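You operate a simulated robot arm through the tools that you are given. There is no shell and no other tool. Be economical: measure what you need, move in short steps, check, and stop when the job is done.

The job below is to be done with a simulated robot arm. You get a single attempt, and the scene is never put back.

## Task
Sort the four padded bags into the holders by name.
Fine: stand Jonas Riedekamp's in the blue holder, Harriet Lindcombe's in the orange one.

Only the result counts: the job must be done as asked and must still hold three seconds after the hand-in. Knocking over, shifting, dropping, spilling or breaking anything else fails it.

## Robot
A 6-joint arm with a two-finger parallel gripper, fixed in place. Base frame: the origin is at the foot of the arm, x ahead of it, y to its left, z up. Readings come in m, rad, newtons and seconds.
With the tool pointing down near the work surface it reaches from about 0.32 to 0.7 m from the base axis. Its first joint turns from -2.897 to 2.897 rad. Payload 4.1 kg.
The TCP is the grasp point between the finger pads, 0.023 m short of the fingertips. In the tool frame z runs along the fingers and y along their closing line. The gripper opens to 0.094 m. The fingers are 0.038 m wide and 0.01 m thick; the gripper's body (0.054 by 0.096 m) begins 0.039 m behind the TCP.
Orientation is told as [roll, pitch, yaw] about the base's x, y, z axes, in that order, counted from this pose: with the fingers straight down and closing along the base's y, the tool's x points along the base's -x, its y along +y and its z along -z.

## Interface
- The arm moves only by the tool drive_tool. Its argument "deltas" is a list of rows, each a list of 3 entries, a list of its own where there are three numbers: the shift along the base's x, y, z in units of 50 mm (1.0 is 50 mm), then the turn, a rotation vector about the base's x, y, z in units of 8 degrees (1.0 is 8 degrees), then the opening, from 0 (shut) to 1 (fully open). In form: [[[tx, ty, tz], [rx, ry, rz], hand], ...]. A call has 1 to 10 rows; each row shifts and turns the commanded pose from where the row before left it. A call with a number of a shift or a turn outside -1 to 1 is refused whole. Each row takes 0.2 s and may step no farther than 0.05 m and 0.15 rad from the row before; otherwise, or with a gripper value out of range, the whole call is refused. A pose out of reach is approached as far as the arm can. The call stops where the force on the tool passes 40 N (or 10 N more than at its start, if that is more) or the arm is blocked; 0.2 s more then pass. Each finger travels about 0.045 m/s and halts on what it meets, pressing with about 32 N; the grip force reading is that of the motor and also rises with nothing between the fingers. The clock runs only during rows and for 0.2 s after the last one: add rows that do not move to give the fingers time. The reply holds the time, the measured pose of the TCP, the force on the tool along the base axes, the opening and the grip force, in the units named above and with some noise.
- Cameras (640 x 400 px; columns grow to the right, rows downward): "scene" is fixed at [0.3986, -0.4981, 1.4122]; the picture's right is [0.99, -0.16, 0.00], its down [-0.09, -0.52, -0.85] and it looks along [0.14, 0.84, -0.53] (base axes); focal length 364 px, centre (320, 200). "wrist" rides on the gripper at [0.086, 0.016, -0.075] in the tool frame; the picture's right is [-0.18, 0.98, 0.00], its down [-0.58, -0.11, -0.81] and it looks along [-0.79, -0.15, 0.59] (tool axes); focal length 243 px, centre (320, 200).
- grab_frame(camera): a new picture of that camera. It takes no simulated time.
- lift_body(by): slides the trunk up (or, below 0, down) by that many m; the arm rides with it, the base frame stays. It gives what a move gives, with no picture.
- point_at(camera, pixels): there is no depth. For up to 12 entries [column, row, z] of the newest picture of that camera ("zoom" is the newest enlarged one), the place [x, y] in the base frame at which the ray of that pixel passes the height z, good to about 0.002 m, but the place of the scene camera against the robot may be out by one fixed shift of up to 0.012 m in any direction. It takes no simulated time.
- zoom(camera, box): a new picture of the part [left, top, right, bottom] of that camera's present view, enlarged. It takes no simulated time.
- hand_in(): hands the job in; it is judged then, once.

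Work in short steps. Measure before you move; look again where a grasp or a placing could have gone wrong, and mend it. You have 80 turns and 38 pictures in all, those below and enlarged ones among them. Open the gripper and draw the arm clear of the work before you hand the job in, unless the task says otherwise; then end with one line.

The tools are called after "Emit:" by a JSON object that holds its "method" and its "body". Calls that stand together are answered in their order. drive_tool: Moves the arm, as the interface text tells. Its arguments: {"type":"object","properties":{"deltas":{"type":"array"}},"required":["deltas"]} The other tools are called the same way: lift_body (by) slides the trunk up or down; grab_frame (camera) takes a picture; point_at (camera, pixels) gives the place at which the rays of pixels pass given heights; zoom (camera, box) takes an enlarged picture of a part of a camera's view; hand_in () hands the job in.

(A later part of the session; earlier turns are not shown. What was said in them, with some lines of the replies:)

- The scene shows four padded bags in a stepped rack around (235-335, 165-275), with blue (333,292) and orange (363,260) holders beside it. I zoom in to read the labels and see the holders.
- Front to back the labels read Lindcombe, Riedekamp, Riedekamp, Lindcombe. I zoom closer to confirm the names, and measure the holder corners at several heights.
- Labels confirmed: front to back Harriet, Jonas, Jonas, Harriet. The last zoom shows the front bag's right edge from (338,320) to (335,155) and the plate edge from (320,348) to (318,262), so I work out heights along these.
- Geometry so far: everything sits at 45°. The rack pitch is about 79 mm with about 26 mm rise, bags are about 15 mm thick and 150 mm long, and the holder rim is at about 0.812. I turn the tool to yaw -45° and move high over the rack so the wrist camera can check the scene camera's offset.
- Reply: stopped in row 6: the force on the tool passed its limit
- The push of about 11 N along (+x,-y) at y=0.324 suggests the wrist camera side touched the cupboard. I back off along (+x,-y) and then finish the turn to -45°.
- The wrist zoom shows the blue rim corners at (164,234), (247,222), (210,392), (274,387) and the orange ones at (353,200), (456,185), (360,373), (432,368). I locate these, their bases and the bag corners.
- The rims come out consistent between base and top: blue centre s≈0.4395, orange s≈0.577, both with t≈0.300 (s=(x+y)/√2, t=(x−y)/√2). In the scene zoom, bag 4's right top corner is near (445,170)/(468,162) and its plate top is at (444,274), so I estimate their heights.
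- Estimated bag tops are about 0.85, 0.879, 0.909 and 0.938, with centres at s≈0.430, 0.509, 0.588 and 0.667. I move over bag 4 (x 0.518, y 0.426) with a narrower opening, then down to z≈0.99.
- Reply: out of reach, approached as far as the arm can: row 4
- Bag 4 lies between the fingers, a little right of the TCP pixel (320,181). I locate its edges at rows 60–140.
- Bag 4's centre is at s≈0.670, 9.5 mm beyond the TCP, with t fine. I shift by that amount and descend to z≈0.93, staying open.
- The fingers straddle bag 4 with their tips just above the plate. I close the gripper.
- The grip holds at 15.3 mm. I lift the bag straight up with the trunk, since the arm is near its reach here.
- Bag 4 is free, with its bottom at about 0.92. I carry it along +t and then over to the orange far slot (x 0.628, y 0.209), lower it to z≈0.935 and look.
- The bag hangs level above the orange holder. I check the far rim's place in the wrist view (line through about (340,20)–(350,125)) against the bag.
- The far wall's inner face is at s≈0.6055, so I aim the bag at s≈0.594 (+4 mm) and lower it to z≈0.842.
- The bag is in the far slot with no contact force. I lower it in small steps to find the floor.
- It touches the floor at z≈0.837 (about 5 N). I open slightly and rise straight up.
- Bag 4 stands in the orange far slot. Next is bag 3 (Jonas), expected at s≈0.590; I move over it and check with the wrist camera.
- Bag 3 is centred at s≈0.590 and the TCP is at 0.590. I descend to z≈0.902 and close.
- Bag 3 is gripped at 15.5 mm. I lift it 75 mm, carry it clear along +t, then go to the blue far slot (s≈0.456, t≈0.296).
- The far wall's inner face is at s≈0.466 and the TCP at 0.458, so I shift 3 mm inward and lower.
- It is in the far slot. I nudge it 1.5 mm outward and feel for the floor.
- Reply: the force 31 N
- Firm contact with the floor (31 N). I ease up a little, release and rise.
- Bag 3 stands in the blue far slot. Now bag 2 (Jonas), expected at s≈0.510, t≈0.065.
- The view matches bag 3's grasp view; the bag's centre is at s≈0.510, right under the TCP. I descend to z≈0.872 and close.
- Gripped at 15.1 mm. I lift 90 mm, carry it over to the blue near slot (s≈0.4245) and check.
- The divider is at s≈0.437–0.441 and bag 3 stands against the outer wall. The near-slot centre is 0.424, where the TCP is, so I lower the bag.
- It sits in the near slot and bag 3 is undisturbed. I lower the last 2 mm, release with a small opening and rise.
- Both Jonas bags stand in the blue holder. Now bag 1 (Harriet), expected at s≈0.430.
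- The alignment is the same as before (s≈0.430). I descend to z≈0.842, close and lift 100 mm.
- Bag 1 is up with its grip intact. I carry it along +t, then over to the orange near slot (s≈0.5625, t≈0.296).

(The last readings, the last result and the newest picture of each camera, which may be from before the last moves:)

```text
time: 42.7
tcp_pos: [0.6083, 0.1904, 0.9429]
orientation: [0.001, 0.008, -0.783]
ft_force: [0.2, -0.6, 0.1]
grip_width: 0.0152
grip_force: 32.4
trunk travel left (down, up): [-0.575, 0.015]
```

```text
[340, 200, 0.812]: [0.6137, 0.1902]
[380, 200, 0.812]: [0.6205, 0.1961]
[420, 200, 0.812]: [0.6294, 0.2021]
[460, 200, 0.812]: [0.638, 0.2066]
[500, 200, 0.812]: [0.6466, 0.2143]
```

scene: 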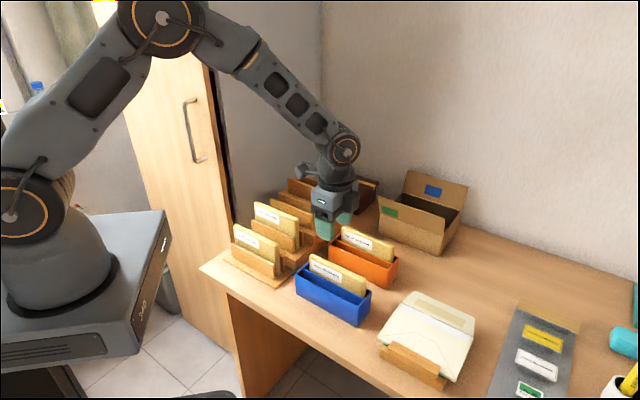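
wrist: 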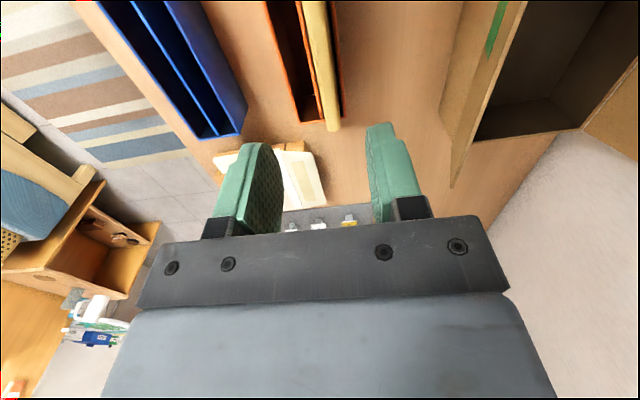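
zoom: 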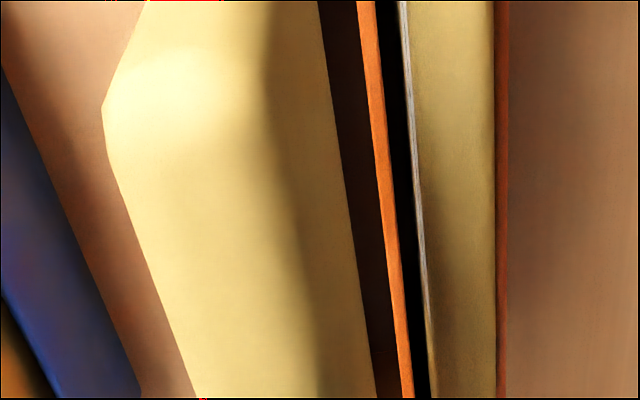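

The relation to the divider (left edge s≈0.577, TCP 0.565) matches the successful blue placement. I lower it.

Emit:
{"method": "drive_tool", "body": {"deltas": [[[-0.01, -0.01, -0.5], [0, 0, 0], 0], [[0, 0, -0.5], [0, 0, 0], 0], [[0, 0, -0.5], [0, 0, 0], 0], [[0, 0, -0.5], [0, 0, 0], 0], [[0, 0, 0], [0, 0, 0], 0]]}}

Emit:
{"method": "drive_tool", "body": {"deltas": [[[0, 0, -0.04], [0, 0, 0], 0], [[0, 0, -0.03], [0, 0, 0], 0], [[0, 0, 0], [0, 0, 0], 0]]}}

Emit:
{"method": "zoom", "body": {"camera": "scene", "box": [280, 190, 440, 330]}}

```text
time: 43.9
tcp_pos: [0.6077, 0.1899, 0.8411]
orientation: [0.0, 0.007, -0.784]
ft_force: [0.2, -0.2, 0.0]
grip_width: 0.0154
grip_force: 32.0
trunk travel left (down, up): [-0.575, 0.015]
```

```text
time: 44.7
tcp_pos: [0.606, 0.1894, 0.8387]
orientation: [-0.002, 0.007, -0.783]
ft_force: [-0.6, 0.1, 0.1]
grip_width: 0.0153
grip_force: 31.8
trunk travel left (down, up): [-0.575, 0.015]
```

```text
2.86 times, centred on (360, 260) of scene
```

zoom: 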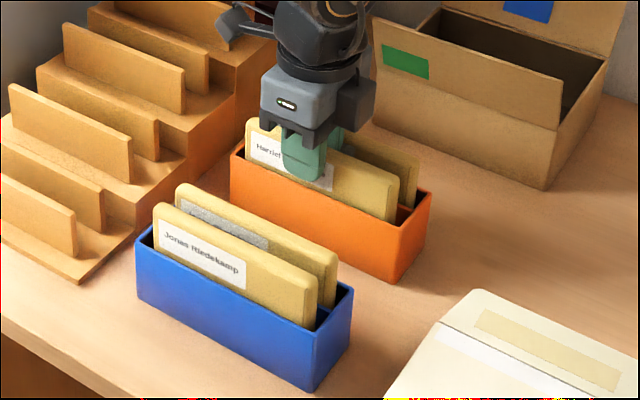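

The bag is in the orange near slot. I lower it 2 mm more, then release and rise.

Emit:
{"method": "drive_tool", "body": {"deltas": [[[0, 0, -0.02], [0, 0, 0], 0], [[0, 0, -0.02], [0, 0, 0], 0], [[0, 0, 0], [0, 0, 0], 0]]}}

Emit:
{"method": "drive_tool", "body": {"deltas": [[[0, 0, 0], [0, 0, 0], 0.225], [[0, 0, 0], [0, 0, 0], 0.225], [[0, 0, 0], [0, 0, 0], 0.225], [[0, 0, 0.4], [0, 0, 0], 0.225], [[0, 0, 0.8], [0, 0, 0], 0.225], [[0, 0, 1], [0, 0, 0], 0.6], [[0, 0, 1], [0, 0, 0], 0.6], [[0, 0, 1], [0, 0, 0], 0.6], [[0, 0, 0], [0, 0, 0], 0.6]]}}

Emit:
{"method": "zoom", "body": {"camera": "scene", "box": [220, 170, 460, 330]}}

```text
time: 45.5
tcp_pos: [0.6059, 0.1901, 0.8394]
orientation: [0.004, 0.005, -0.783]
ft_force: [-2.3, 0.0, 12.1]
grip_width: 0.0154
grip_force: 31.9
trunk travel left (down, up): [-0.575, 0.015]
```

```text
time: 47.5
tcp_pos: [0.6085, 0.1898, 1.0464]
orientation: [0.0, 0.007, -0.784]
ft_force: [-0.1, -0.5, 0.0]
grip_width: 0.0565
grip_force: 0.1
trunk travel left (down, up): [-0.575, 0.015]
```

```text
2.50 times, centred on (340, 250) of scene
```

zoom: 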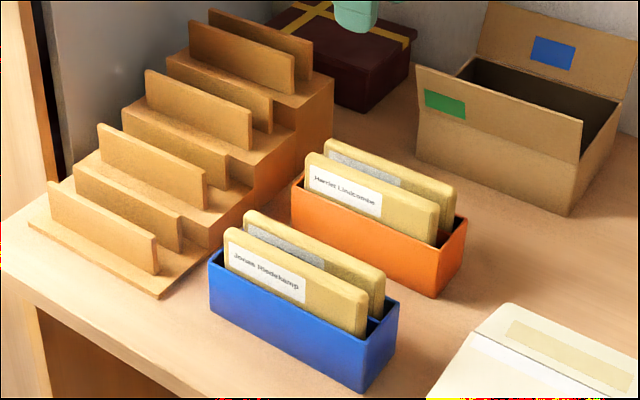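

All four bags stand in their holders, the gripper is open and the arm is above and clear. I hand in.

Emit:
{"method": "hand_in", "body": {}}

```text
The job is handed in.
```

The job is handed in: both Jonas Riedekamp bags stand in the blue holder and both Harriet Lindcombe bags in the orange one; early on, the gripper briefly touched something, probably the cupboard, and nothing looked out of place in the later pictures.
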